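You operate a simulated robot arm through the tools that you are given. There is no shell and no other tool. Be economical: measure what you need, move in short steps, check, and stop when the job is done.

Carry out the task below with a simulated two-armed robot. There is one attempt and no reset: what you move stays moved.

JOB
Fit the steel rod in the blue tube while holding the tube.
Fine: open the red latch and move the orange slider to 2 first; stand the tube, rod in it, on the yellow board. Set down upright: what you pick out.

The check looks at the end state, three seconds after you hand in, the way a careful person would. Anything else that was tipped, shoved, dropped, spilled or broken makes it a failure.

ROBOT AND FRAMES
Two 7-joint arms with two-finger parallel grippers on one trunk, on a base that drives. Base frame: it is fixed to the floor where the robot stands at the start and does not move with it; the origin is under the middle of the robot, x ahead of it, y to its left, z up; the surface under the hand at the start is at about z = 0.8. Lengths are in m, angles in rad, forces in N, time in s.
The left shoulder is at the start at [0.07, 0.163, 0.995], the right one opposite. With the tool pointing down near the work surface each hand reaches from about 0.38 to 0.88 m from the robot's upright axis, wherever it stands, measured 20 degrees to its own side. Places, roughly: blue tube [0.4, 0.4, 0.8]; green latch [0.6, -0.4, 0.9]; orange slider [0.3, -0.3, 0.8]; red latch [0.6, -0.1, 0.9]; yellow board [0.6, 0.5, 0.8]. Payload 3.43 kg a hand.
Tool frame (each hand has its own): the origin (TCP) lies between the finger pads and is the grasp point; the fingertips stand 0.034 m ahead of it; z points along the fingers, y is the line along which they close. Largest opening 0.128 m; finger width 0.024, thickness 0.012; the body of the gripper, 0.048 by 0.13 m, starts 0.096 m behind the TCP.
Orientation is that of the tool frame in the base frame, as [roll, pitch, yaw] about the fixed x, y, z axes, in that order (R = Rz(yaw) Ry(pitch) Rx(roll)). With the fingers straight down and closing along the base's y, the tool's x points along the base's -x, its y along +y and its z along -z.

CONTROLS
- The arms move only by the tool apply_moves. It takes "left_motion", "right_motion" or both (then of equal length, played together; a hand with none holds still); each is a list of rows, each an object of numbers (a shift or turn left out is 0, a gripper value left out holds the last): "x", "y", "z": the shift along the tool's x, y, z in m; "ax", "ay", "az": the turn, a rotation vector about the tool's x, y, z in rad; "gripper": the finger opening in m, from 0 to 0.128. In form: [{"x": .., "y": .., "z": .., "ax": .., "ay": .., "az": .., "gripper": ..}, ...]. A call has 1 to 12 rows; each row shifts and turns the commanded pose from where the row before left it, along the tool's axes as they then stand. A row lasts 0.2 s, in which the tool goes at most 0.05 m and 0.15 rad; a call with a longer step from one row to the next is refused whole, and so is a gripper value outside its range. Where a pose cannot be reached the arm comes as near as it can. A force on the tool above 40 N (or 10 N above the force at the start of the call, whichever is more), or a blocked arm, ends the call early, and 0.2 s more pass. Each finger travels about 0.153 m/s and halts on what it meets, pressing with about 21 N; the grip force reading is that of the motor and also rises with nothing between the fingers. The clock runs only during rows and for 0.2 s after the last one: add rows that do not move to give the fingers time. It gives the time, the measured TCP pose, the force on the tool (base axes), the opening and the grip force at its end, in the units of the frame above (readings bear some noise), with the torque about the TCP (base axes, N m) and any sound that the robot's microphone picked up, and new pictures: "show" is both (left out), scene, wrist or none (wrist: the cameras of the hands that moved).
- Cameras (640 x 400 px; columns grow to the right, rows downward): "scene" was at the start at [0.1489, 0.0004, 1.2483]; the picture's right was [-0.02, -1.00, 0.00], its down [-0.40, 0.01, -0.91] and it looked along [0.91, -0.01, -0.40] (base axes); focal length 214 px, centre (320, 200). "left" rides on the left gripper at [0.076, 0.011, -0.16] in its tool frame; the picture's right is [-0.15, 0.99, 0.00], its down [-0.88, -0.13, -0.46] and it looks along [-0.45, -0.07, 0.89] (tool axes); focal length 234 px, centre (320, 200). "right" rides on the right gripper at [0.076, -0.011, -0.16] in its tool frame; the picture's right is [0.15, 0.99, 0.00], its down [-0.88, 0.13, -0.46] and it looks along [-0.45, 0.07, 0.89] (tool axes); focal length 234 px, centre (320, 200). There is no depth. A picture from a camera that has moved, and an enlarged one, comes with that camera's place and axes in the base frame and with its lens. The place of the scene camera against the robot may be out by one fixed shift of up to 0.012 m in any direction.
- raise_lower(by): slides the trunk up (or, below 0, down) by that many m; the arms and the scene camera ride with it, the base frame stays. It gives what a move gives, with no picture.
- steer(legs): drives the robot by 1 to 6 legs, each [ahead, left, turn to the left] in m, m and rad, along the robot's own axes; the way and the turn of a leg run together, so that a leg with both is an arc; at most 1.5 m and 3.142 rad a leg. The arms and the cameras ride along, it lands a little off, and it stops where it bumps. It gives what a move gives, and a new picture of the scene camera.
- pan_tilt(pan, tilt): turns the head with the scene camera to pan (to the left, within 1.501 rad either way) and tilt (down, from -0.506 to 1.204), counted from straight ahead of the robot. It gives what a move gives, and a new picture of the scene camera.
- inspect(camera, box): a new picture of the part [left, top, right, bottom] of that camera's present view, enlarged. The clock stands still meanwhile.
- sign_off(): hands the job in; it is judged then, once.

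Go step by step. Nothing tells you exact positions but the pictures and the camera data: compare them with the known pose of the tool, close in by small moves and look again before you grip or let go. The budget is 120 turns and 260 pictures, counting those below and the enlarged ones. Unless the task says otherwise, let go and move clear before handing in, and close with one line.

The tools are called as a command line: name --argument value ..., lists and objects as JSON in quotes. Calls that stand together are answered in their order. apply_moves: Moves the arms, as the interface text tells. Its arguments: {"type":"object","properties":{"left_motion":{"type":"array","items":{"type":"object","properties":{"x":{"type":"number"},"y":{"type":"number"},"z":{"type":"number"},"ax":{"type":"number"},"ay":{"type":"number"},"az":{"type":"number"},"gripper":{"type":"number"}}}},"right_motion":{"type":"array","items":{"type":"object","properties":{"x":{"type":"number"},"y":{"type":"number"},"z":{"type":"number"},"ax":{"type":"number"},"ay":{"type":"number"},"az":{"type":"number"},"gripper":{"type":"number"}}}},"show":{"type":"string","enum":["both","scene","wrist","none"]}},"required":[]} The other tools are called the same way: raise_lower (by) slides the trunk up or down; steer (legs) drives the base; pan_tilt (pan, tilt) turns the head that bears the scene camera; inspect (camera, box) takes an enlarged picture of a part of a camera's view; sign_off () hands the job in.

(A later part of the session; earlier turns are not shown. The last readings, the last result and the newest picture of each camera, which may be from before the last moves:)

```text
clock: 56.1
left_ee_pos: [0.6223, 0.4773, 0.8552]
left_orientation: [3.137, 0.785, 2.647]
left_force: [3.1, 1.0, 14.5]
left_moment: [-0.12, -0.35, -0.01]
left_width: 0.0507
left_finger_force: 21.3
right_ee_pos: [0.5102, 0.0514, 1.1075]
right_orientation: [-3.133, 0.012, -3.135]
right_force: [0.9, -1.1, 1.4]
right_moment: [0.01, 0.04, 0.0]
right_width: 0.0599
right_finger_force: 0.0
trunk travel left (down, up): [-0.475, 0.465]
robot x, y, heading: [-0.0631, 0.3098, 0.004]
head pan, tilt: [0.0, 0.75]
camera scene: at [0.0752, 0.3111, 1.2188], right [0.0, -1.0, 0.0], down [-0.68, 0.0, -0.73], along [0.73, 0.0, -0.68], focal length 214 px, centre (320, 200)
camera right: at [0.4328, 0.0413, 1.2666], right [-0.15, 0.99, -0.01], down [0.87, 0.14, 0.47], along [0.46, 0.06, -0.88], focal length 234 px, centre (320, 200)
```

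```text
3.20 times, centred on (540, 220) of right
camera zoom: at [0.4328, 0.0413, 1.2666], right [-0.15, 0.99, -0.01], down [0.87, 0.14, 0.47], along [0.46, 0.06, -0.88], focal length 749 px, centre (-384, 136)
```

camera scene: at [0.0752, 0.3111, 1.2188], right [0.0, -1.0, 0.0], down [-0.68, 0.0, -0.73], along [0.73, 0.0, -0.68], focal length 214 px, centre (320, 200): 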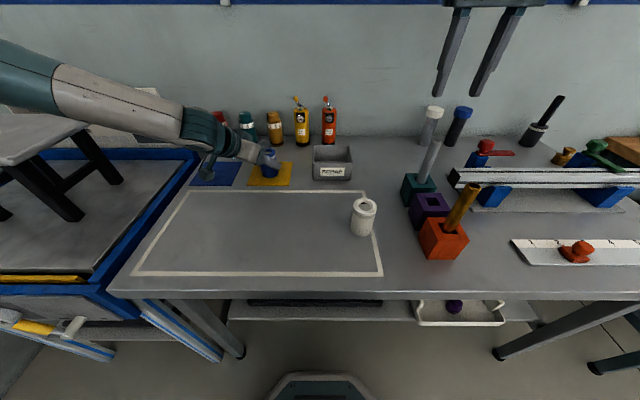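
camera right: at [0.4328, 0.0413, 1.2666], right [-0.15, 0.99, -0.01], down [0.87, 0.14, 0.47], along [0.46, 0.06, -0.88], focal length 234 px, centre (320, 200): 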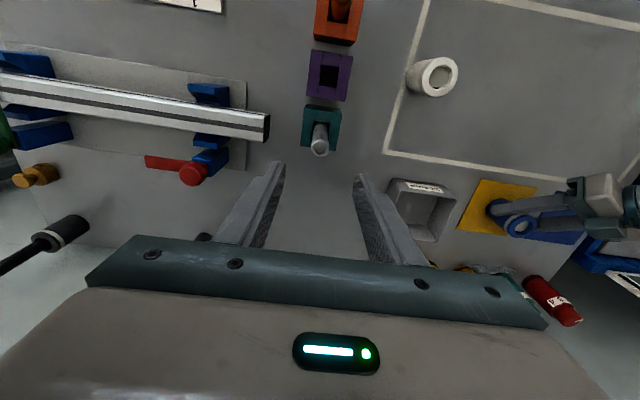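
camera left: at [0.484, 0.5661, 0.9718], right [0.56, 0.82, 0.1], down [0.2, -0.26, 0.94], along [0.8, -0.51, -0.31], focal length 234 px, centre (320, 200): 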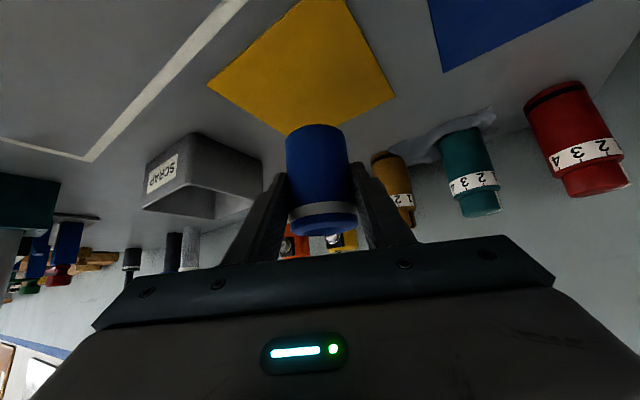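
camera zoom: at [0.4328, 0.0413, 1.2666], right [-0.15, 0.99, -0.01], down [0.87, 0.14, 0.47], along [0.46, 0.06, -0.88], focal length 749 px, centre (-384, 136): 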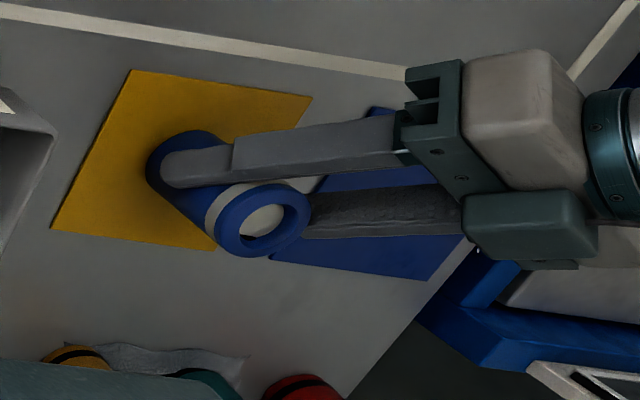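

Rod (Ø≈0.023) is at about [0.512,0.049], top z≈0.98. Descend around it.

apply_moves --right_motion '[{"x": -0.002, "y": -0.002, "z": 0.04}, {"z": 0.04}, {"z": 0.04}, {"z": 0.03}, {}]' --show "wrist"

inspect --camera "scene" --box '[380, 80, 500, 200]'

```text
clock: 57.3
left_ee_pos: [0.6218, 0.4775, 0.8543]
left_orientation: [3.141, 0.786, 2.646]
left_force: [-2.2, 0.5, 12.7]
left_moment: [-0.1, -0.07, 0.0]
left_width: 0.0512
left_finger_force: 21.0
right_ee_pos: [0.5164, 0.0455, 0.9585]
right_orientation: [-3.136, 0.014, -3.132]
right_force: [0.3, 0.4, 0.2]
right_moment: [0.01, 0.03, 0.0]
right_width: 0.0599
right_finger_force: 0.0
trunk travel left (down, up): [-0.475, 0.465]
robot x, y, heading: [-0.0582, 0.3079, 0.007]
head pan, tilt: [0.0, 0.75]
camera right: at [0.4376, 0.0349, 1.1174], right [-0.15, 0.99, -0.01], down [0.87, 0.14, 0.47], along [0.46, 0.06, -0.88], focal length 234 px, centre (320, 200)
```

right: 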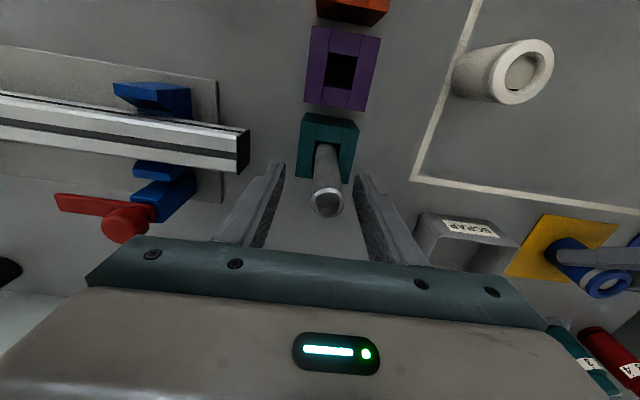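

```text
3.33 times, centred on (440, 140) of scene
camera zoom: at [0.0748, 0.3111, 1.2188], right [0.0, -1.0, 0.0], down [-0.68, 0.0, -0.73], along [0.73, 0.0, -0.68], focal length 715 px, centre (-80, 400)
```

zoom: 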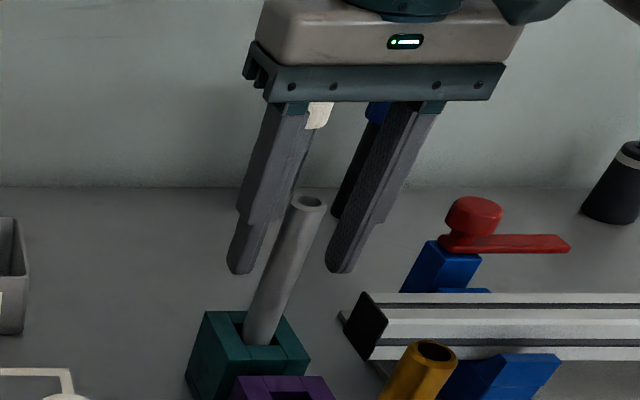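

apply_moves --right_motion '[{"x": 0.005, "y": 0.003}, {"gripper": 0.03}, {"gripper": 0.01}, {}, {}]' --show "wrist"

inspect --camera "scene" --box '[380, 80, 500, 200]'

```text
clock: 58.5
left_ee_pos: [0.6228, 0.4772, 0.8532]
left_orientation: [3.14, 0.784, 2.645]
left_force: [-2.7, -0.7, 10.6]
left_moment: [-0.16, -0.03, -0.01]
left_width: 0.0509
left_finger_force: 20.6
right_ee_pos: [0.5104, 0.0489, 0.9591]
right_orientation: [-3.131, 0.013, -3.133]
right_force: [-1.1, 1.9, -0.2]
right_moment: [0.29, 0.1, 0.01]
right_width: 0.0224
right_finger_force: 20.8
trunk travel left (down, up): [-0.475, 0.465]
robot x, y, heading: [-0.0628, 0.3073, 0.004]
head pan, tilt: [0.0, 0.75]
camera right: at [0.4315, 0.0391, 1.1177], right [-0.15, 0.99, -0.01], down [0.87, 0.14, 0.47], along [0.46, 0.06, -0.89], focal length 234 px, centre (320, 200)
```

right: 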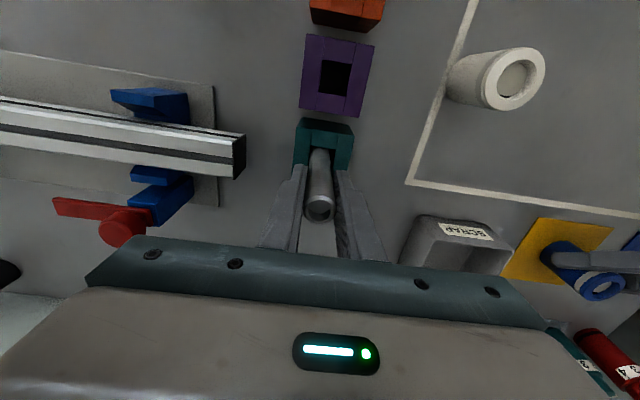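

```text
3.33 times, centred on (440, 140) of scene
camera zoom: at [0.0751, 0.3111, 1.2188], right [0.0, -1.0, 0.0], down [-0.68, 0.0, -0.73], along [0.73, 0.0, -0.68], focal length 715 px, centre (-80, 400)
```

zoom: 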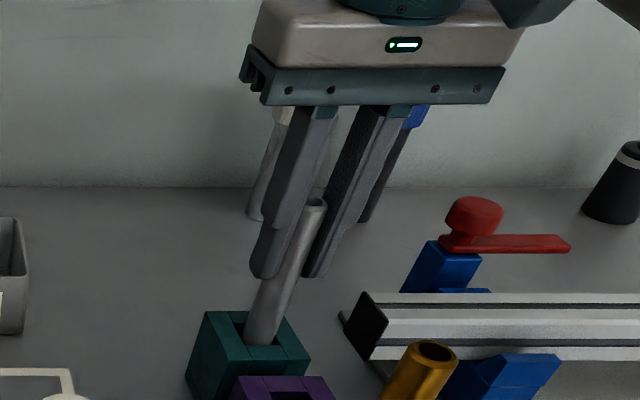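

Rod gripped. Lift straight up.

apply_moves --right_motion '[{"z": -0.015}, {"z": -0.025}, {"z": -0.03}, {"z": -0.03}, {"z": -0.03}, {"z": -0.03}, {}]' --show "both"

inspect --camera "scene" --box '[380, 60, 500, 220]'

```text
clock: 60.1
left_ee_pos: [0.6227, 0.4775, 0.8544]
left_orientation: [3.138, 0.785, 2.647]
left_force: [-2.5, 0.5, 9.4]
left_moment: [-0.13, -0.05, 0.02]
left_width: 0.0508
left_finger_force: 21.1
right_ee_pos: [0.5079, 0.0505, 1.1188]
right_orientation: [-3.135, 0.012, -3.134]
right_force: [0.8, -1.1, -0.6]
right_moment: [-0.06, -0.01, 0.02]
right_width: 0.0224
right_finger_force: 20.7
trunk travel left (down, up): [-0.475, 0.465]
robot x, y, heading: [-0.066, 0.3072, 0.006]
head pan, tilt: [0.0, 0.75]
camera scene: at [0.0754, 0.3109, 1.2188], right [0.0, -1.0, 0.0], down [-0.68, 0.0, -0.73], along [0.73, 0.0, -0.68], focal length 214 px, centre (320, 200)
camera right: at [0.43, 0.0405, 1.278], right [-0.16, 0.99, -0.01], down [0.87, 0.14, 0.47], along [0.46, 0.06, -0.89], focal length 234 px, centre (320, 200)
```

scene: 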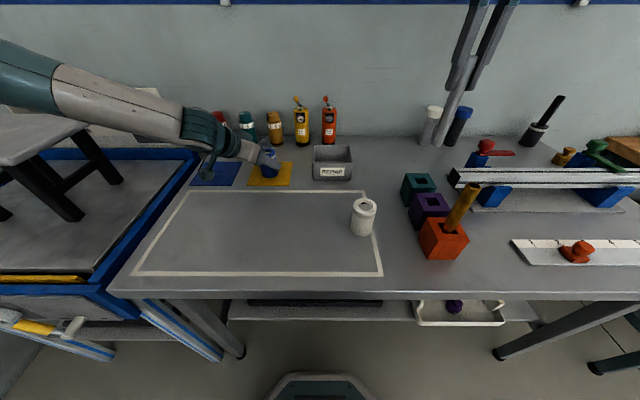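
right: 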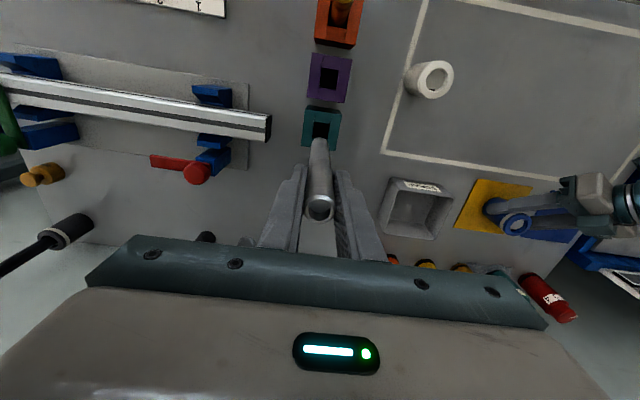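

```text
2.50 times, centred on (440, 140) of scene
camera zoom: at [0.0754, 0.3109, 1.2188], right [0.0, -1.0, 0.0], down [-0.68, 0.0, -0.73], along [0.73, 0.0, -0.68], focal length 536 px, centre (20, 350)
```

zoom: 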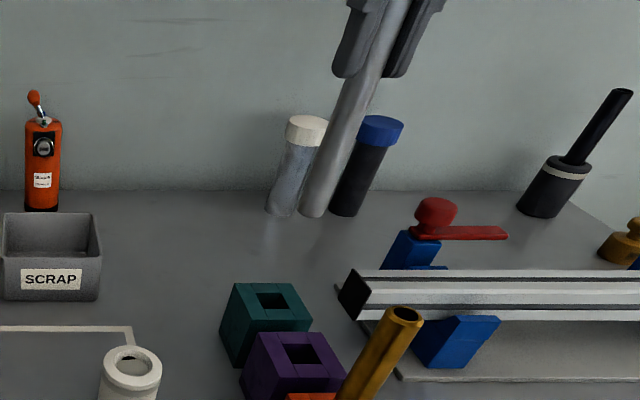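

Rod is free, hanging vertical (bottom about 0.134 below the TCP). Move toward the tube, stopping short to look.

apply_moves --right_motion '[{"x": -0.013, "y": 0.04, "z": -0.005}, {"x": -0.013, "y": 0.04, "z": -0.005}, {"x": -0.013, "y": 0.04, "z": -0.005}, {"x": -0.013, "y": 0.04}, {"x": -0.013, "y": 0.04}, {"x": -0.013, "y": 0.04}, {"x": -0.013, "y": 0.04}, {"x": -0.013, "y": 0.04}, {}]' --show "both"

inspect --camera "right" --box '[280, 120, 440, 220]'

inspect --camera "scene" --box '[220, 60, 340, 200]'

```text
clock: 62.1
left_ee_pos: [0.6234, 0.4742, 0.8545]
left_orientation: [3.137, 0.784, 2.646]
left_force: [1.4, 1.9, 8.2]
left_moment: [-0.11, -0.18, 0.1]
left_width: 0.051
left_finger_force: 21.4
right_ee_pos: [0.6111, 0.3721, 1.1272]
right_orientation: [-3.136, 0.015, -3.133]
right_force: [0.7, -0.3, -1.7]
right_moment: [0.11, 0.01, 0.0]
right_width: 0.0225
right_finger_force: 21.1
right hand out of reach, approached as far as the arm can: row 8
trunk travel left (down, up): [-0.475, 0.465]
robot x, y, heading: [-0.0652, 0.3083, 0.01]
head pan, tilt: [0.0, 0.75]
camera scene: at [0.0759, 0.3086, 1.2187], right [0.0, -1.0, 0.0], down [-0.68, 0.0, -0.73], along [0.73, 0.0, -0.68], focal length 214 px, centre (320, 200)
camera right: at [0.532, 0.3623, 1.2858], right [-0.15, 0.99, -0.01], down [0.87, 0.14, 0.47], along [0.46, 0.07, -0.88], focal length 234 px, centre (320, 200)
```

scene: 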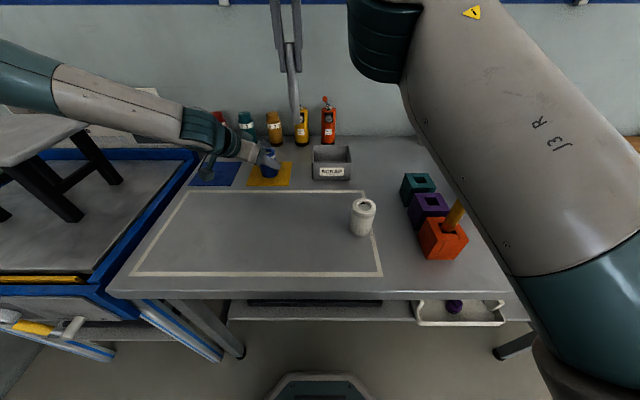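
right: 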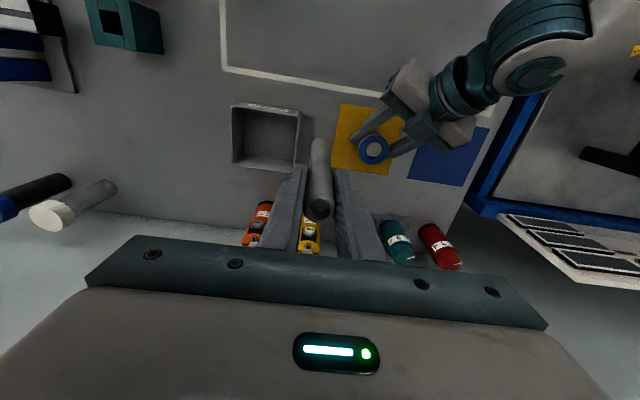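

```text
4.00 times, centred on (360, 170) of right
camera zoom: at [0.532, 0.3623, 1.2858], right [-0.15, 0.99, -0.01], down [0.87, 0.14, 0.47], along [0.46, 0.07, -0.88], focal length 937 px, centre (160, 320)
```

zoom: 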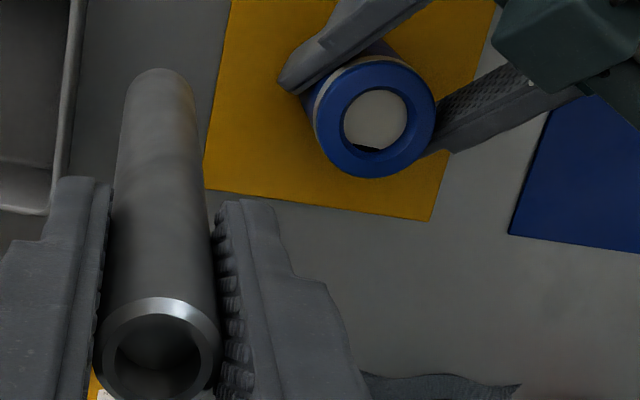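

```text
2.86 times, centred on (280, 130) of scene
camera zoom: at [0.0759, 0.3086, 1.2187], right [0.0, -1.0, 0.0], down [-0.68, 0.0, -0.73], along [0.73, 0.0, -0.68], focal length 613 px, centre (434, 400)
```

zoom: 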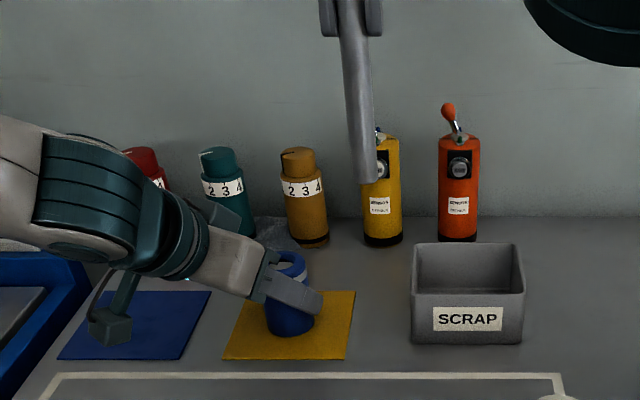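

Rod hangs vertically; tube mouth is at [0.6305,0.472]. Right arm is near its reach limit at this height, so I lower first, then move over the tube.

apply_moves --right_motion '[{"z": 0.03}, {"z": 0.03}, {"z": 0.03}, {"x": -0.005, "y": 0.02}, {"x": -0.005, "y": 0.02}, {"x": -0.005, "y": 0.02}, {"x": -0.0045, "y": 0.02}, {}]' --show "both"

inspect --camera "right" --box '[240, 100, 400, 220]'

inspect --camera "scene" --box '[220, 60, 340, 200]'

```text
clock: 63.9
left_ee_pos: [0.6235, 0.4779, 0.8548]
left_orientation: [3.139, 0.786, 2.647]
left_force: [-0.5, -0.4, 8.8]
left_moment: [-0.02, -0.11, -0.06]
left_width: 0.0508
left_finger_force: 21.3
right_ee_pos: [0.6232, 0.4403, 1.0326]
right_orientation: [-3.132, 0.013, -3.134]
right_force: [0.1, 0.3, -2.4]
right_moment: [0.01, 0.02, -0.01]
right_width: 0.0223
right_finger_force: 21.1
right hand out of reach, approached as far as the arm can: row 7
trunk travel left (down, up): [-0.475, 0.465]
robot x, y, heading: [-0.0635, 0.3074, 0.005]
head pan, tilt: [0.0, 0.75]
camera scene: at [0.0759, 0.3117, 1.2187], right [0.0, -1.0, 0.0], down [-0.68, 0.0, -0.73], along [0.73, 0.0, -0.68], focal length 214 px, centre (320, 200)
camera right: at [0.5444, 0.4303, 1.1926], right [-0.16, 0.99, -0.01], down [0.87, 0.14, 0.46], along [0.46, 0.06, -0.89], focal length 234 px, centre (320, 200)
```

scene: 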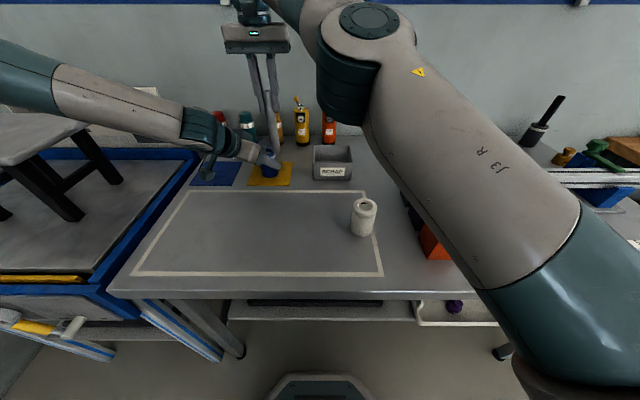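
right: 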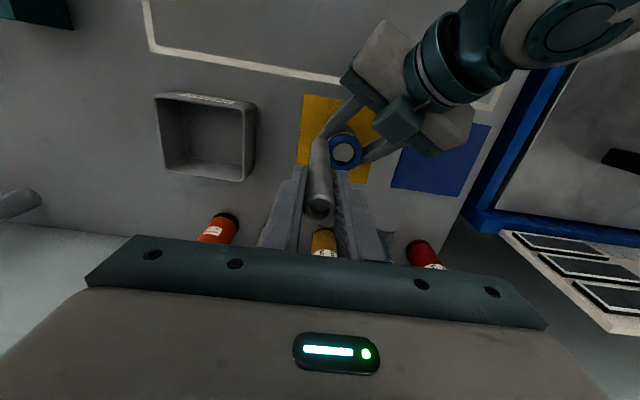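

```text
3.33 times, centred on (320, 160) of right
camera zoom: at [0.5444, 0.4303, 1.1926], right [-0.16, 0.99, -0.01], down [0.87, 0.14, 0.46], along [0.46, 0.06, -0.89], focal length 781 px, centre (320, 333)
```

zoom: 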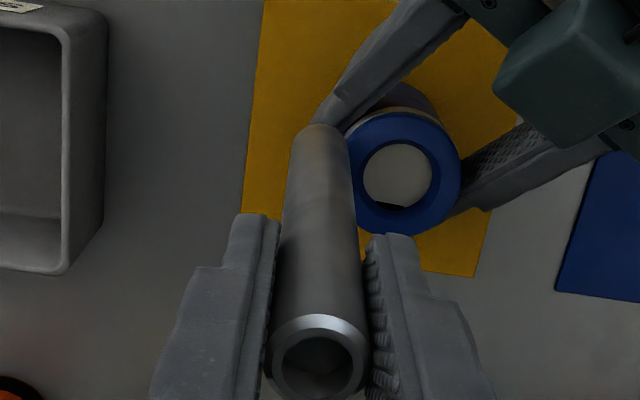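

```text
2.86 times, centred on (280, 130) of scene
camera zoom: at [0.0759, 0.3117, 1.2187], right [0.0, -1.0, 0.0], down [-0.68, 0.0, -0.73], along [0.73, 0.0, -0.68], focal length 613 px, centre (434, 400)
```

zoom: 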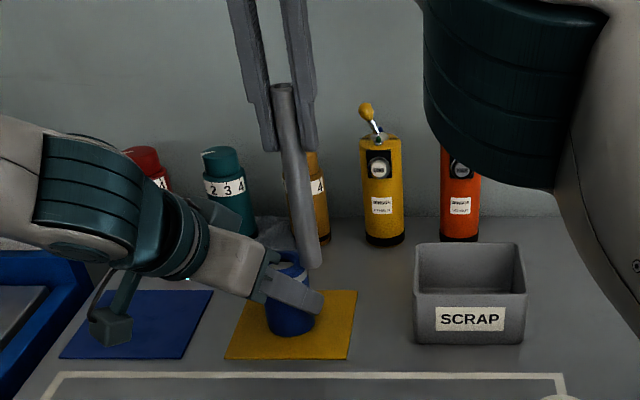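

The right arm is 3 cm short. I back the rod off, lift the tube a bit, drive the base forward/left a little, and set the tube down again.

apply_moves --right_motion '[{"y": -0.03, "x": 0.01}, {"y": -0.03, "x": 0.02}, {"y": -0.03, "x": 0.03, "z": -0.01}, {"z": -0.025}, {}]' --left_motion '[{"x": -0.007, "z": -0.007}, {"x": -0.014, "z": -0.014}, {"x": -0.014, "z": -0.014}, {"x": -0.007, "z": -0.007}, {}]' --show "none"

steer --legs '[[0.06, 0.04, 0]]'

```text
clock: 65.1
left_ee_pos: [0.624, 0.4788, 0.9114]
left_orientation: [3.14, 0.782, 2.648]
left_force: [-0.3, -0.4, -1.0]
left_moment: [0.01, 0.02, -0.02]
left_width: 0.051
left_finger_force: 21.1
right_ee_pos: [0.5631, 0.3448, 1.0691]
right_orientation: [-3.135, 0.011, -3.133]
right_force: [0.5, -1.5, -1.8]
right_moment: [0.01, 0.01, 0.02]
right_width: 0.0222
right_finger_force: 20.8
trunk travel left (down, up): [-0.475, 0.465]
robot x, y, heading: [-0.0647, 0.309, 0.003]
head pan, tilt: [0.0, 0.75]
```

```text
clock: 66.2
left_ee_pos: [0.6826, 0.5205, 0.9103]
left_orientation: [-3.141, 0.785, 2.649]
left_force: [0.1, -0.9, -0.4]
left_moment: [-0.03, 0.01, -0.02]
left_width: 0.051
left_finger_force: 20.6
right_ee_pos: [0.6237, 0.3876, 1.0676]
right_orientation: [-3.131, 0.012, -3.132]
right_force: [0.0, -0.6, -2.8]
right_moment: [-0.02, 0.01, -0.02]
right_width: 0.0221
right_finger_force: 20.8
trunk travel left (down, up): [-0.475, 0.465]
robot x, y, heading: [-0.0043, 0.3536, 0.006]
head pan, tilt: [0.0, 0.75]
camera scene: at [0.1376, 0.3528, 1.2185], right [0.01, -1.0, 0.0], down [-0.68, 0.0, -0.73], along [0.73, 0.0, -0.68], focal length 214 px, centre (320, 200)
```

scene: 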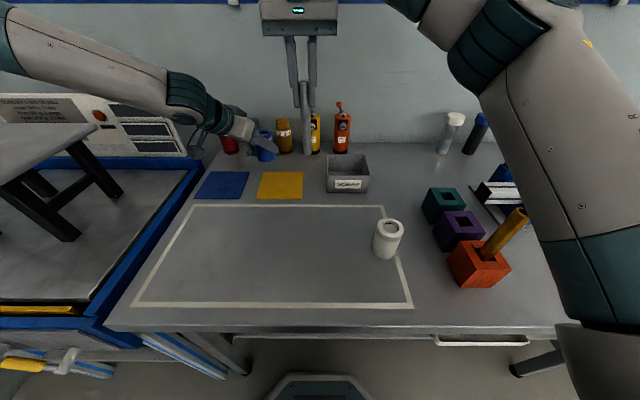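

apply_moves --left_motion '[{"y": -0.022, "x": 0.0073, "z": -0.0073}, {"y": -0.022, "x": 0.0073, "z": -0.0073}, {"y": -0.022, "x": 0.0073, "z": -0.0073}, {"x": 0.018, "z": 0.018}, {"x": 0.015, "z": 0.015}, {}]' --show "wrist"

inspect --camera "right" --box '[280, 100, 440, 220]'

```text
clock: 67.6
left_ee_pos: [0.6252, 0.4762, 0.8652]
left_orientation: [-3.142, 0.785, 2.65]
left_force: [0.5, -0.6, -1.6]
left_moment: [-0.02, 0.0, 0.01]
left_width: 0.0508
left_finger_force: 20.5
right_ee_pos: [0.6211, 0.3869, 1.0697]
right_orientation: [-3.133, 0.012, -3.133]
right_force: [-0.7, -0.1, -2.0]
right_moment: [-0.04, 0.02, 0.03]
right_width: 0.0223
right_finger_force: 21.0
trunk travel left (down, up): [-0.475, 0.465]
robot x, y, heading: [-0.0061, 0.3469, 0.005]
head pan, tilt: [0.0, 0.75]
camera left: at [0.4841, 0.5657, 0.9249], right [0.56, 0.82, 0.1], down [0.2, -0.26, 0.94], along [0.8, -0.51, -0.31], focal length 234 px, centre (320, 200)
```

left: 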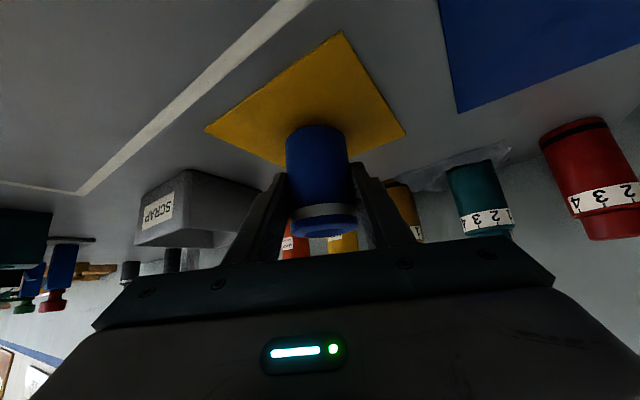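

```text
3.33 times, centred on (360, 160) of right
camera zoom: at [0.5432, 0.3772, 1.2277], right [-0.16, 0.99, -0.01], down [0.87, 0.14, 0.46], along [0.46, 0.06, -0.89], focal length 781 px, centre (187, 333)
```

zoom: 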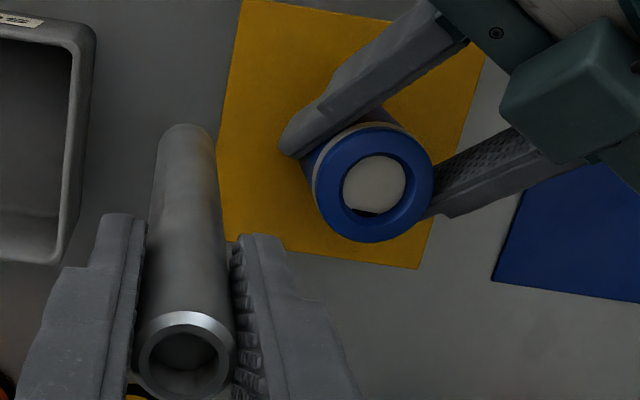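

apply_moves --left_motion '[{"x": 0.003, "z": 0.003}, {"x": 0.0025, "z": 0.0025}, {"x": 0.0012, "z": 0.0012}, {"x": 0.0007, "z": 0.0007}, {}]' --right_motion '[{"y": 0.02}, {"y": 0.015}, {}, {}, {}]' --show "none"

inspect --camera "right" --box '[280, 100, 440, 220]'

```text
clock: 68.8
left_ee_pos: [0.6238, 0.4759, 0.8547]
left_orientation: [3.141, 0.784, 2.647]
left_force: [0.4, 0.3, 0.5]
left_moment: [-0.04, -0.04, -0.02]
left_width: 0.051
left_finger_force: 20.1
right_ee_pos: [0.6229, 0.4202, 1.069]
right_orientation: [-3.134, 0.009, -3.132]
right_force: [0.7, 0.2, -1.6]
right_moment: [0.02, -0.03, 0.0]
right_width: 0.0225
right_finger_force: 21.4
trunk travel left (down, up): [-0.475, 0.465]
robot x, y, heading: [-0.0036, 0.3523, 0.004]
head pan, tilt: [0.0, 0.75]
```

```text
3.33 times, centred on (360, 160) of right
camera zoom: at [0.5434, 0.4109, 1.2275], right [-0.16, 0.99, -0.01], down [0.87, 0.14, 0.46], along [0.46, 0.06, -0.89], focal length 781 px, centre (187, 333)
```

zoom: 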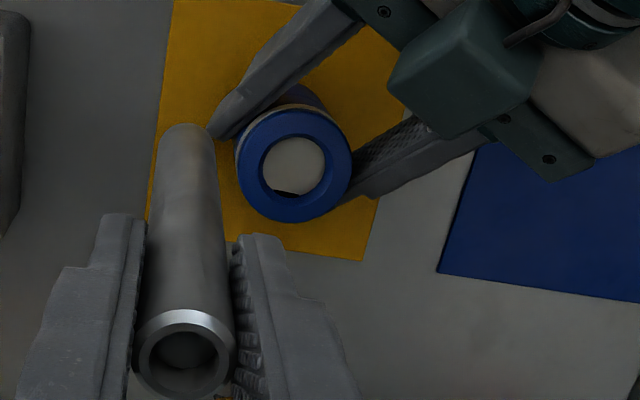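

apply_moves --left_motion '[{"x": 0.0007, "z": 0.0007}, {"x": 0.0007, "z": 0.0007}, {}, {}]' --right_motion '[{"y": 0.025, "x": -0.004}, {"y": 0.025, "x": -0.004}, {}, {}]' --show "wrist"

inspect --camera "right" --box '[260, 100, 380, 220]'

inspect --camera "scene" --box '[220, 60, 340, 210]'

```text
clock: 69.8
left_ee_pos: [0.6255, 0.4755, 0.8543]
left_orientation: [3.139, 0.788, 2.647]
left_force: [4.0, -0.1, 18.2]
left_moment: [-0.1, -0.23, 0.09]
left_width: 0.0511
left_finger_force: 21.2
right_ee_pos: [0.6262, 0.471, 1.0685]
right_orientation: [-3.132, 0.013, -3.133]
right_force: [-1.0, -0.6, -1.5]
right_moment: [-0.07, -0.03, 0.02]
right_width: 0.0223
right_finger_force: 21.2
trunk travel left (down, up): [-0.475, 0.465]
robot x, y, heading: [-0.0042, 0.3498, 0.007]
head pan, tilt: [0.0, 0.75]
camera right: at [0.5485, 0.46, 1.2271], right [-0.16, 0.99, -0.01], down [0.87, 0.14, 0.47], along [0.46, 0.06, -0.89], focal length 234 px, centre (320, 200)
camera left: at [0.4837, 0.5648, 0.9128], right [0.56, 0.82, 0.11], down [0.2, -0.26, 0.95], along [0.81, -0.51, -0.31], focal length 234 px, centre (320, 200)
```

right: 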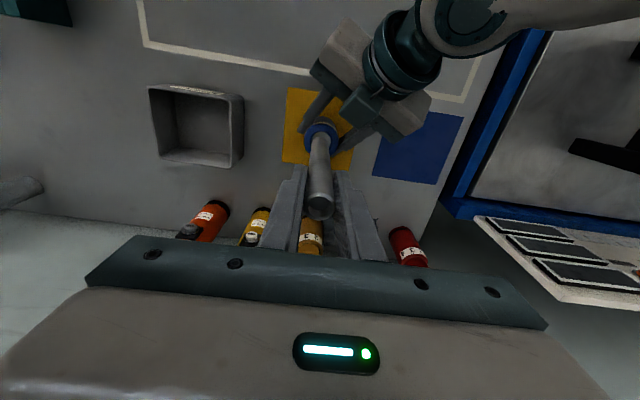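
left: 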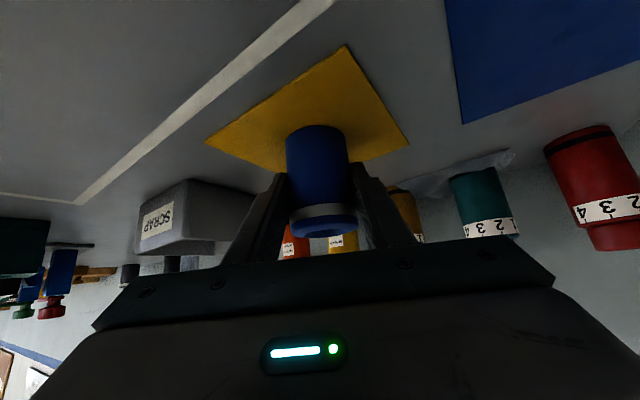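

```text
3.33 times, centred on (320, 160) of right
camera zoom: at [0.5485, 0.46, 1.2271], right [-0.16, 0.99, -0.01], down [0.87, 0.14, 0.47], along [0.46, 0.06, -0.89], focal length 781 px, centre (320, 333)
```

zoom: 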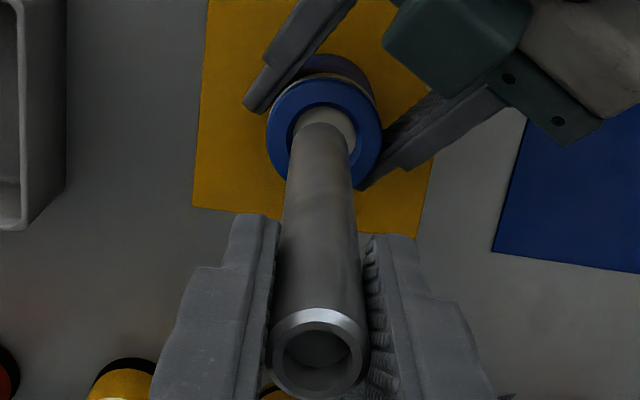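

```text
2.67 times, centred on (280, 135) of scene
camera zoom: at [0.1351, 0.3519, 1.219], right [0.01, -1.0, 0.0], down [-0.68, 0.0, -0.73], along [0.73, 0.0, -0.68], focal length 572 px, centre (427, 373)
```

zoom: 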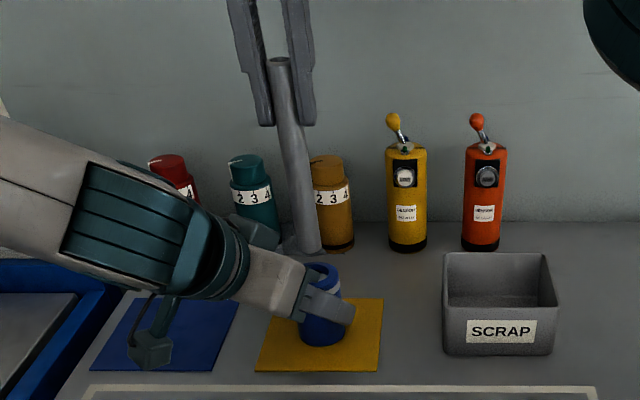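

Nearly aligned; lower until the rod end is just above the mouth and check again.

apply_moves --right_motion '[{"x": -0.002, "z": 0.02}, {"z": 0.018}, {}, {}]' --show "none"

inspect --camera "right" --box '[270, 120, 370, 220]'

inspect --camera "scene" --box '[240, 100, 320, 200]'

inspect --camera "left" --box '[220, 100, 420, 260]'

```text
clock: 70.8
left_ee_pos: [0.624, 0.4763, 0.852]
left_orientation: [3.139, 0.785, 2.649]
left_force: [5.4, 0.6, 16.5]
left_moment: [-0.08, -0.25, 0.08]
left_width: 0.051
left_finger_force: 21.0
right_ee_pos: [0.631, 0.4701, 1.0311]
right_orientation: [-3.134, 0.013, -3.132]
right_force: [-1.2, -0.4, -2.3]
right_moment: [-0.05, 0.0, 0.01]
right_width: 0.0222
right_finger_force: 21.2
trunk travel left (down, up): [-0.475, 0.465]
robot x, y, heading: [-0.0003, 0.351, 0.008]
head pan, tilt: [0.0, 0.75]
```

```text
4.00 times, centred on (320, 170) of right
camera zoom: at [0.5528, 0.4606, 1.1902], right [-0.16, 0.99, -0.01], down [0.87, 0.14, 0.47], along [0.46, 0.06, -0.89], focal length 937 px, centre (320, 320)
```

zoom: 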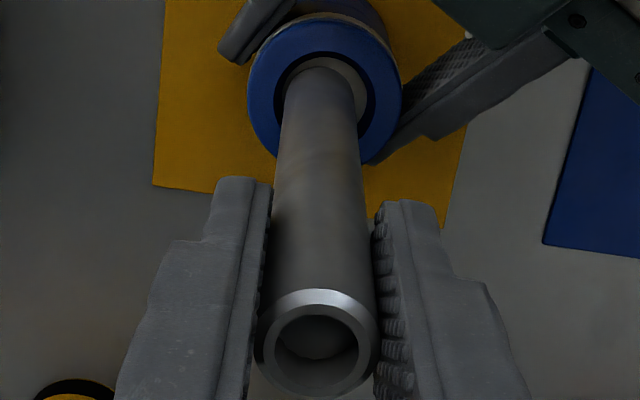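

```text
4.00 times, centred on (280, 150) of scene
camera zoom: at [0.1354, 0.3519, 1.2188], right [0.01, -1.0, 0.0], down [-0.68, 0.0, -0.73], along [0.73, 0.0, -0.68], focal length 858 px, centre (480, 400)
```

zoom: 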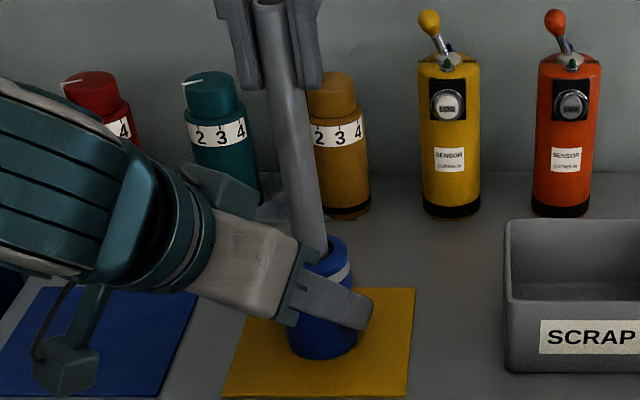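

```text
2.50 times, centred on (320, 180) of left
camera zoom: at [0.4834, 0.5649, 0.9117], right [0.56, 0.82, 0.11], down [0.2, -0.26, 0.94], along [0.8, -0.51, -0.31], focal length 585 px, centre (320, 250)
```

zoom: 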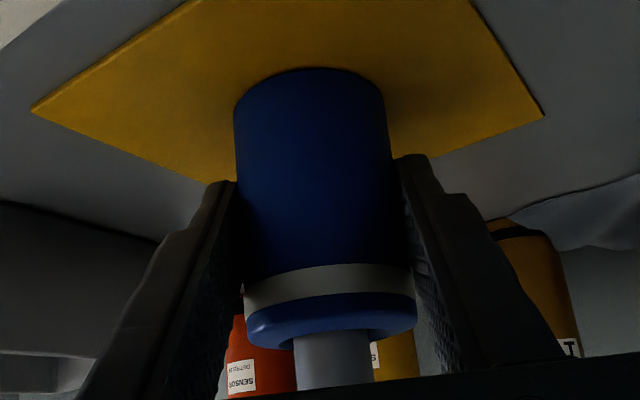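

apply_moves --right_motion '[{"x": -0.002, "y": 0.001}, {"z": 0.006}, {"z": 0.006}, {"z": 0.006}, {}]' --show "none"

inspect --camera "right" --box '[270, 120, 370, 220]'

inspect --camera "left" --box '[220, 100, 420, 260]'

```text
clock: 72.0
left_ee_pos: [0.6239, 0.4756, 0.8521]
left_orientation: [3.14, 0.785, 2.647]
left_force: [5.8, 0.3, 14.6]
left_moment: [0.07, -0.11, 0.03]
left_width: 0.0509
left_finger_force: 20.5
right_ee_pos: [0.6337, 0.4727, 1.0122]
right_orientation: [-3.134, 0.01, -3.134]
right_force: [-4.1, 1.2, -2.3]
right_moment: [0.25, 0.45, 0.03]
right_width: 0.0224
right_finger_force: 20.9
trunk travel left (down, up): [-0.475, 0.465]
robot x, y, heading: [-0.0031, 0.3555, 0.003]
head pan, tilt: [0.0, 0.75]
```

```text
4.00 times, centred on (320, 170) of right
camera zoom: at [0.5562, 0.4622, 1.1716], right [-0.16, 0.99, -0.01], down [0.87, 0.14, 0.46], along [0.46, 0.06, -0.89], focal length 937 px, centre (320, 320)
```

zoom: 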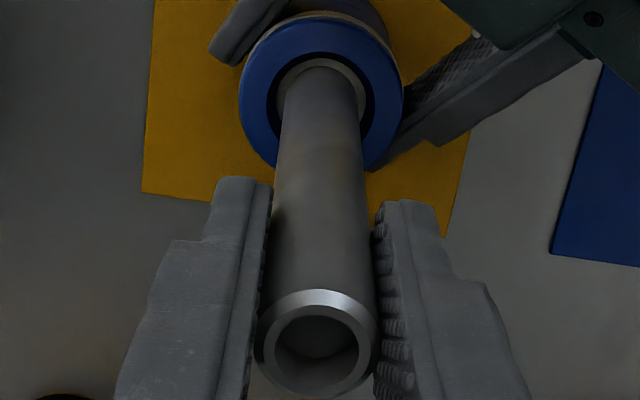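

```text
2.50 times, centred on (320, 180) of left
camera zoom: at [0.4832, 0.5649, 0.9116], right [0.56, 0.82, 0.1], down [0.2, -0.26, 0.94], along [0.8, -0.51, -0.31], focal length 585 px, centre (320, 250)
```

zoom: 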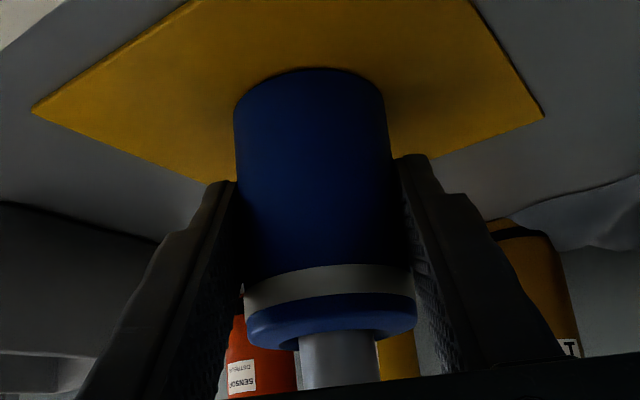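

Rod end has entered, with a slight side force; correct a little and continue down.

apply_moves --right_motion '[{"x": 0.0015}, {"z": 0.006}, {"z": 0.006}, {"z": 0.006}, {}]' --show "none"

inspect --camera "scene" --box '[240, 100, 320, 200]'

inspect --camera "right" --box '[270, 120, 370, 220]'

```text
clock: 73.2
left_ee_pos: [0.6229, 0.4766, 0.8519]
left_orientation: [3.14, 0.783, 2.648]
left_force: [0.8, 0.7, 11.3]
left_moment: [-0.11, -0.06, 0.05]
left_width: 0.0508
left_finger_force: 21.1
right_ee_pos: [0.631, 0.4724, 0.9941]
right_orientation: [-3.133, 0.013, -3.134]
right_force: [-1.1, -0.1, -0.5]
right_moment: [-0.21, 0.04, -0.02]
right_width: 0.022
right_finger_force: 20.3
trunk travel left (down, up): [-0.475, 0.465]
robot x, y, heading: [-0.0027, 0.3494, 0.011]
head pan, tilt: [0.0, 0.75]
```

```text
4.00 times, centred on (280, 150) of scene
camera zoom: at [0.1352, 0.352, 1.2187], right [0.01, -1.0, 0.0], down [-0.68, 0.0, -0.73], along [0.73, 0.0, -0.68], focal length 858 px, centre (480, 400)
```

zoom: 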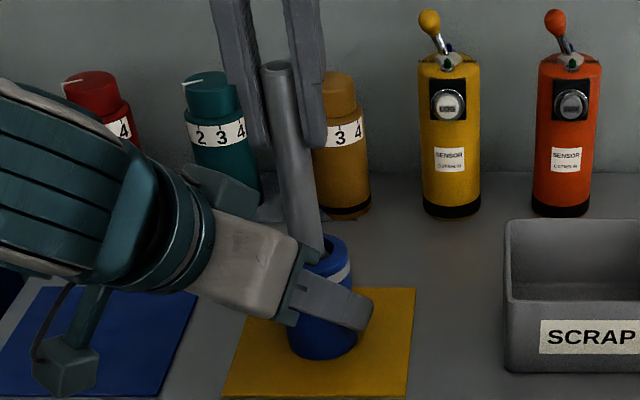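

```text
4.00 times, centred on (320, 170) of right
camera zoom: at [0.5536, 0.4627, 1.1529], right [-0.16, 0.99, -0.01], down [0.87, 0.14, 0.46], along [0.46, 0.06, -0.89], focal length 937 px, centre (320, 320)
```

zoom: 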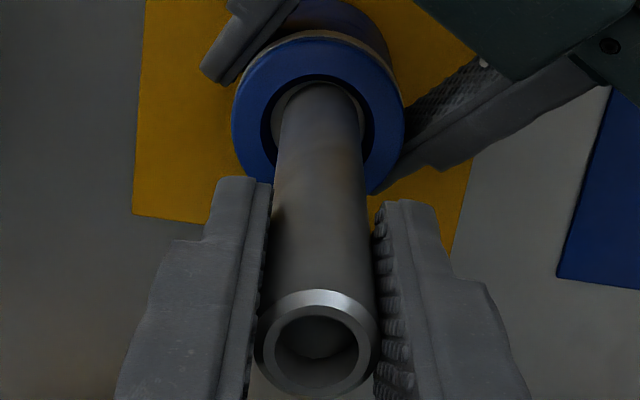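

Inside and free. Continue down in small steps.

apply_moves --right_motion '[{"z": 0.008}, {"z": 0.008}, {"z": 0.008}, {"z": 0.008}, {}]' --show "none"

inspect --camera "right" --box '[270, 120, 370, 220]'

```text
clock: 74.4
left_ee_pos: [0.6235, 0.4765, 0.8521]
left_orientation: [3.139, 0.782, 2.648]
left_force: [5.8, -0.1, 1.8]
left_moment: [-0.03, -0.03, 0.01]
left_width: 0.0507
left_finger_force: 20.3
right_ee_pos: [0.6297, 0.4724, 0.9634]
right_orientation: [-3.134, 0.015, -3.132]
right_force: [-1.7, -0.9, 16.5]
right_moment: [-0.39, -0.1, 0.05]
right_width: 0.0225
right_finger_force: 21.1
trunk travel left (down, up): [-0.475, 0.465]
robot x, y, heading: [-0.0011, 0.3526, 0.009]
head pan, tilt: [0.0, 0.75]
```

```text
4.00 times, centred on (320, 170) of right
camera zoom: at [0.5526, 0.4616, 1.1219], right [-0.15, 0.99, -0.01], down [0.87, 0.14, 0.47], along [0.46, 0.06, -0.88], focal length 937 px, centre (320, 320)
```

zoom: 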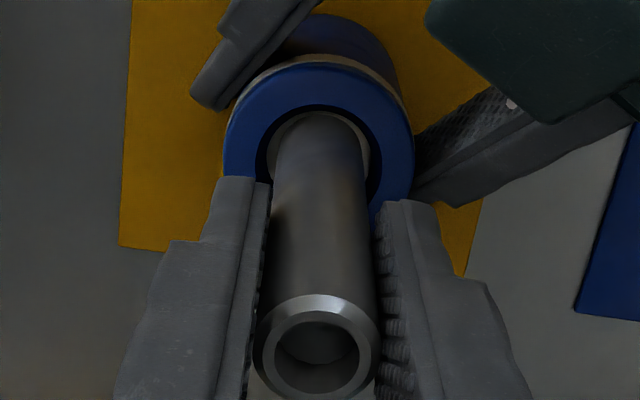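

Contact at the bottom (16 N up). I release the rod gently by opening a little and look.

apply_moves --right_motion '[{"z": -0.001}, {"gripper": 0.03}, {"gripper": 0.04}, {}, {}]' --show "wrist"

inspect --camera "right" --box '[270, 120, 370, 220]'

inspect --camera "scene" --box '[240, 100, 320, 200]'

```text
clock: 75.6
left_ee_pos: [0.6244, 0.4762, 0.8525]
left_orientation: [3.139, 0.783, 2.647]
left_force: [-3.1, 0.5, 5.5]
left_moment: [-0.01, 0.08, -0.02]
left_width: 0.0511
left_finger_force: 21.0
right_ee_pos: [0.6312, 0.4714, 0.9625]
right_orientation: [-3.134, 0.012, -3.133]
right_force: [-0.5, 0.2, -0.3]
right_moment: [0.01, -0.02, -0.01]
right_width: 0.0398
right_finger_force: 0.3
trunk travel left (down, up): [-0.475, 0.465]
robot x, y, heading: [-0.0035, 0.3498, 0.004]
head pan, tilt: [0.0, 0.75]
camera right: at [0.5529, 0.462, 1.1217], right [-0.16, 0.99, -0.01], down [0.87, 0.14, 0.47], along [0.46, 0.06, -0.89], focal length 234 px, centre (320, 200)
```

right: 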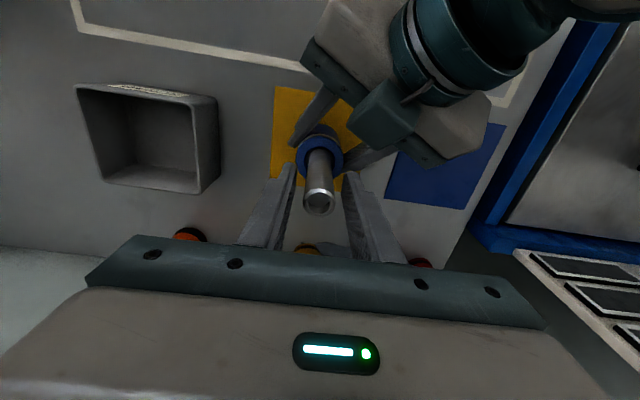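

```text
4.00 times, centred on (320, 170) of right
camera zoom: at [0.5529, 0.462, 1.1217], right [-0.16, 0.99, -0.01], down [0.87, 0.14, 0.47], along [0.46, 0.06, -0.89], focal length 937 px, centre (320, 320)
```

zoom: 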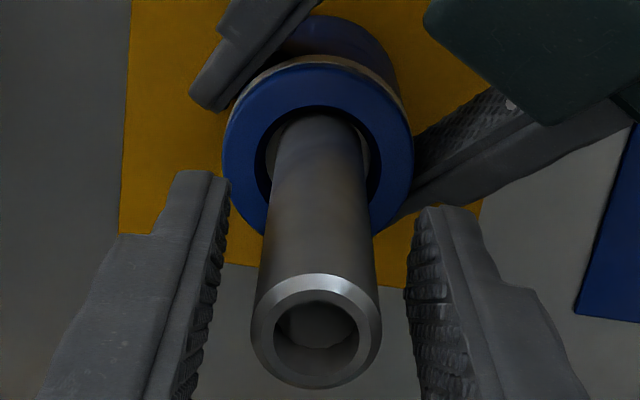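

```text
4.00 times, centred on (280, 150) of scene
camera zoom: at [0.1353, 0.3521, 1.2187], right [0.01, -1.0, 0.0], down [-0.68, 0.0, -0.73], along [0.73, 0.0, -0.68], focal length 858 px, centre (480, 400)
```

zoom: 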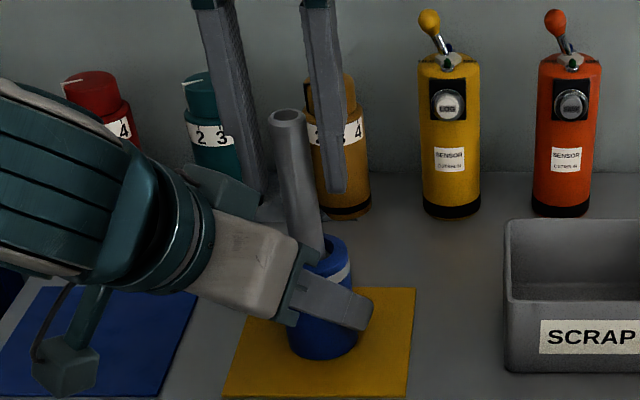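

The rod is seated upright in the tube. Raise the right hand clear.

apply_moves --right_motion '[{"gripper": 0.06}, {"z": -0.02}, {"z": -0.04}, {"z": -0.04}, {"z": -0.03, "y": -0.02}, {"y": -0.04}, {"y": -0.04}, {"y": -0.04, "x": 0.02}, {"y": -0.04, "x": 0.02}, {}]' --show "both"

inspect --camera "scene" --box '[230, 90, 330, 210]'

inspect --camera "left" --box '[220, 100, 420, 260]'

```text
clock: 77.8
left_ee_pos: [0.6243, 0.4756, 0.8519]
left_orientation: [3.14, 0.786, 2.648]
left_force: [-0.6, -0.8, 5.7]
left_moment: [-0.05, 0.02, -0.1]
left_width: 0.0511
left_finger_force: 20.5
right_ee_pos: [0.5929, 0.2946, 1.0947]
right_orientation: [-3.131, 0.012, -3.133]
right_force: [-0.5, 0.2, 0.4]
right_moment: [-0.01, -0.01, 0.02]
right_width: 0.0603
right_finger_force: 0.0
trunk travel left (down, up): [-0.475, 0.465]
robot x, y, heading: [-0.0024, 0.3525, 0.002]
head pan, tilt: [0.0, 0.75]
camera scene: at [0.1358, 0.3525, 1.2187], right [0.01, -1.0, 0.0], down [-0.68, 0.0, -0.73], along [0.73, 0.0, -0.68], focal length 214 px, centre (320, 200)
camera right: at [0.5149, 0.2852, 1.2534], right [-0.16, 0.99, -0.01], down [0.87, 0.14, 0.46], along [0.46, 0.06, -0.89], focal length 234 px, centre (320, 200)
```

scene: 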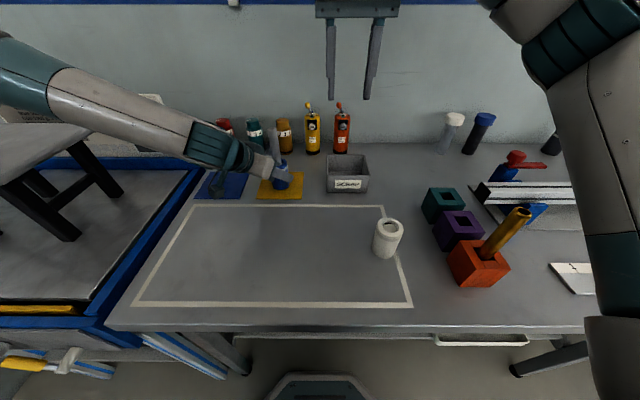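
right: 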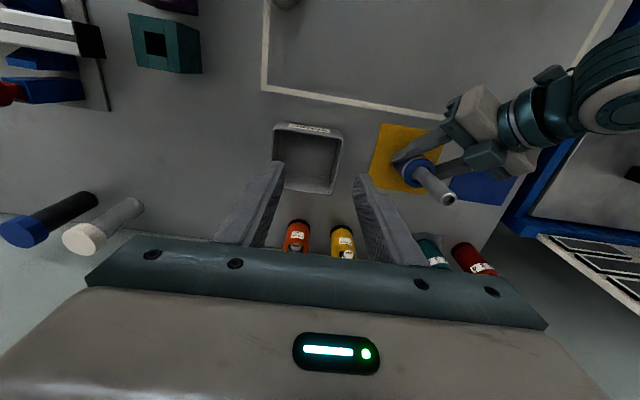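

```text
3.33 times, centred on (280, 150) of scene
camera zoom: at [0.1358, 0.3525, 1.2187], right [0.01, -1.0, 0.0], down [-0.68, 0.0, -0.73], along [0.73, 0.0, -0.68], focal length 715 px, centre (453, 367)
```

zoom: 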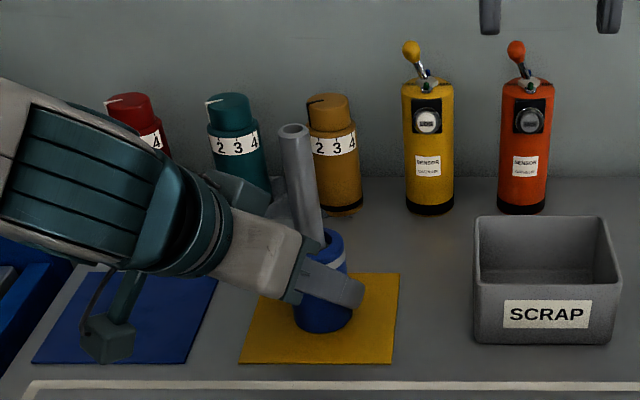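

```text
2.50 times, centred on (320, 180) of left
camera zoom: at [0.4836, 0.565, 0.9114], right [0.56, 0.82, 0.1], down [0.2, -0.26, 0.94], along [0.8, -0.51, -0.31], focal length 585 px, centre (320, 250)
```

zoom: 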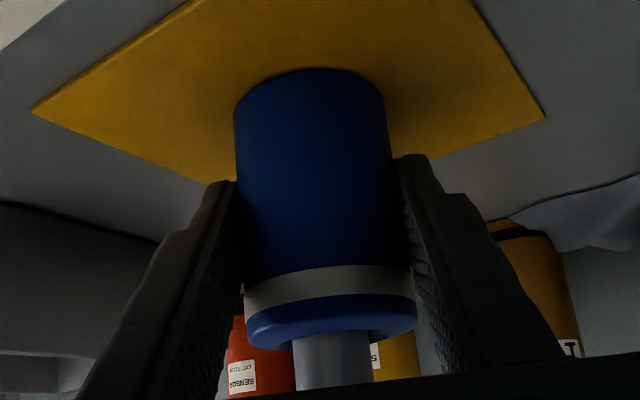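

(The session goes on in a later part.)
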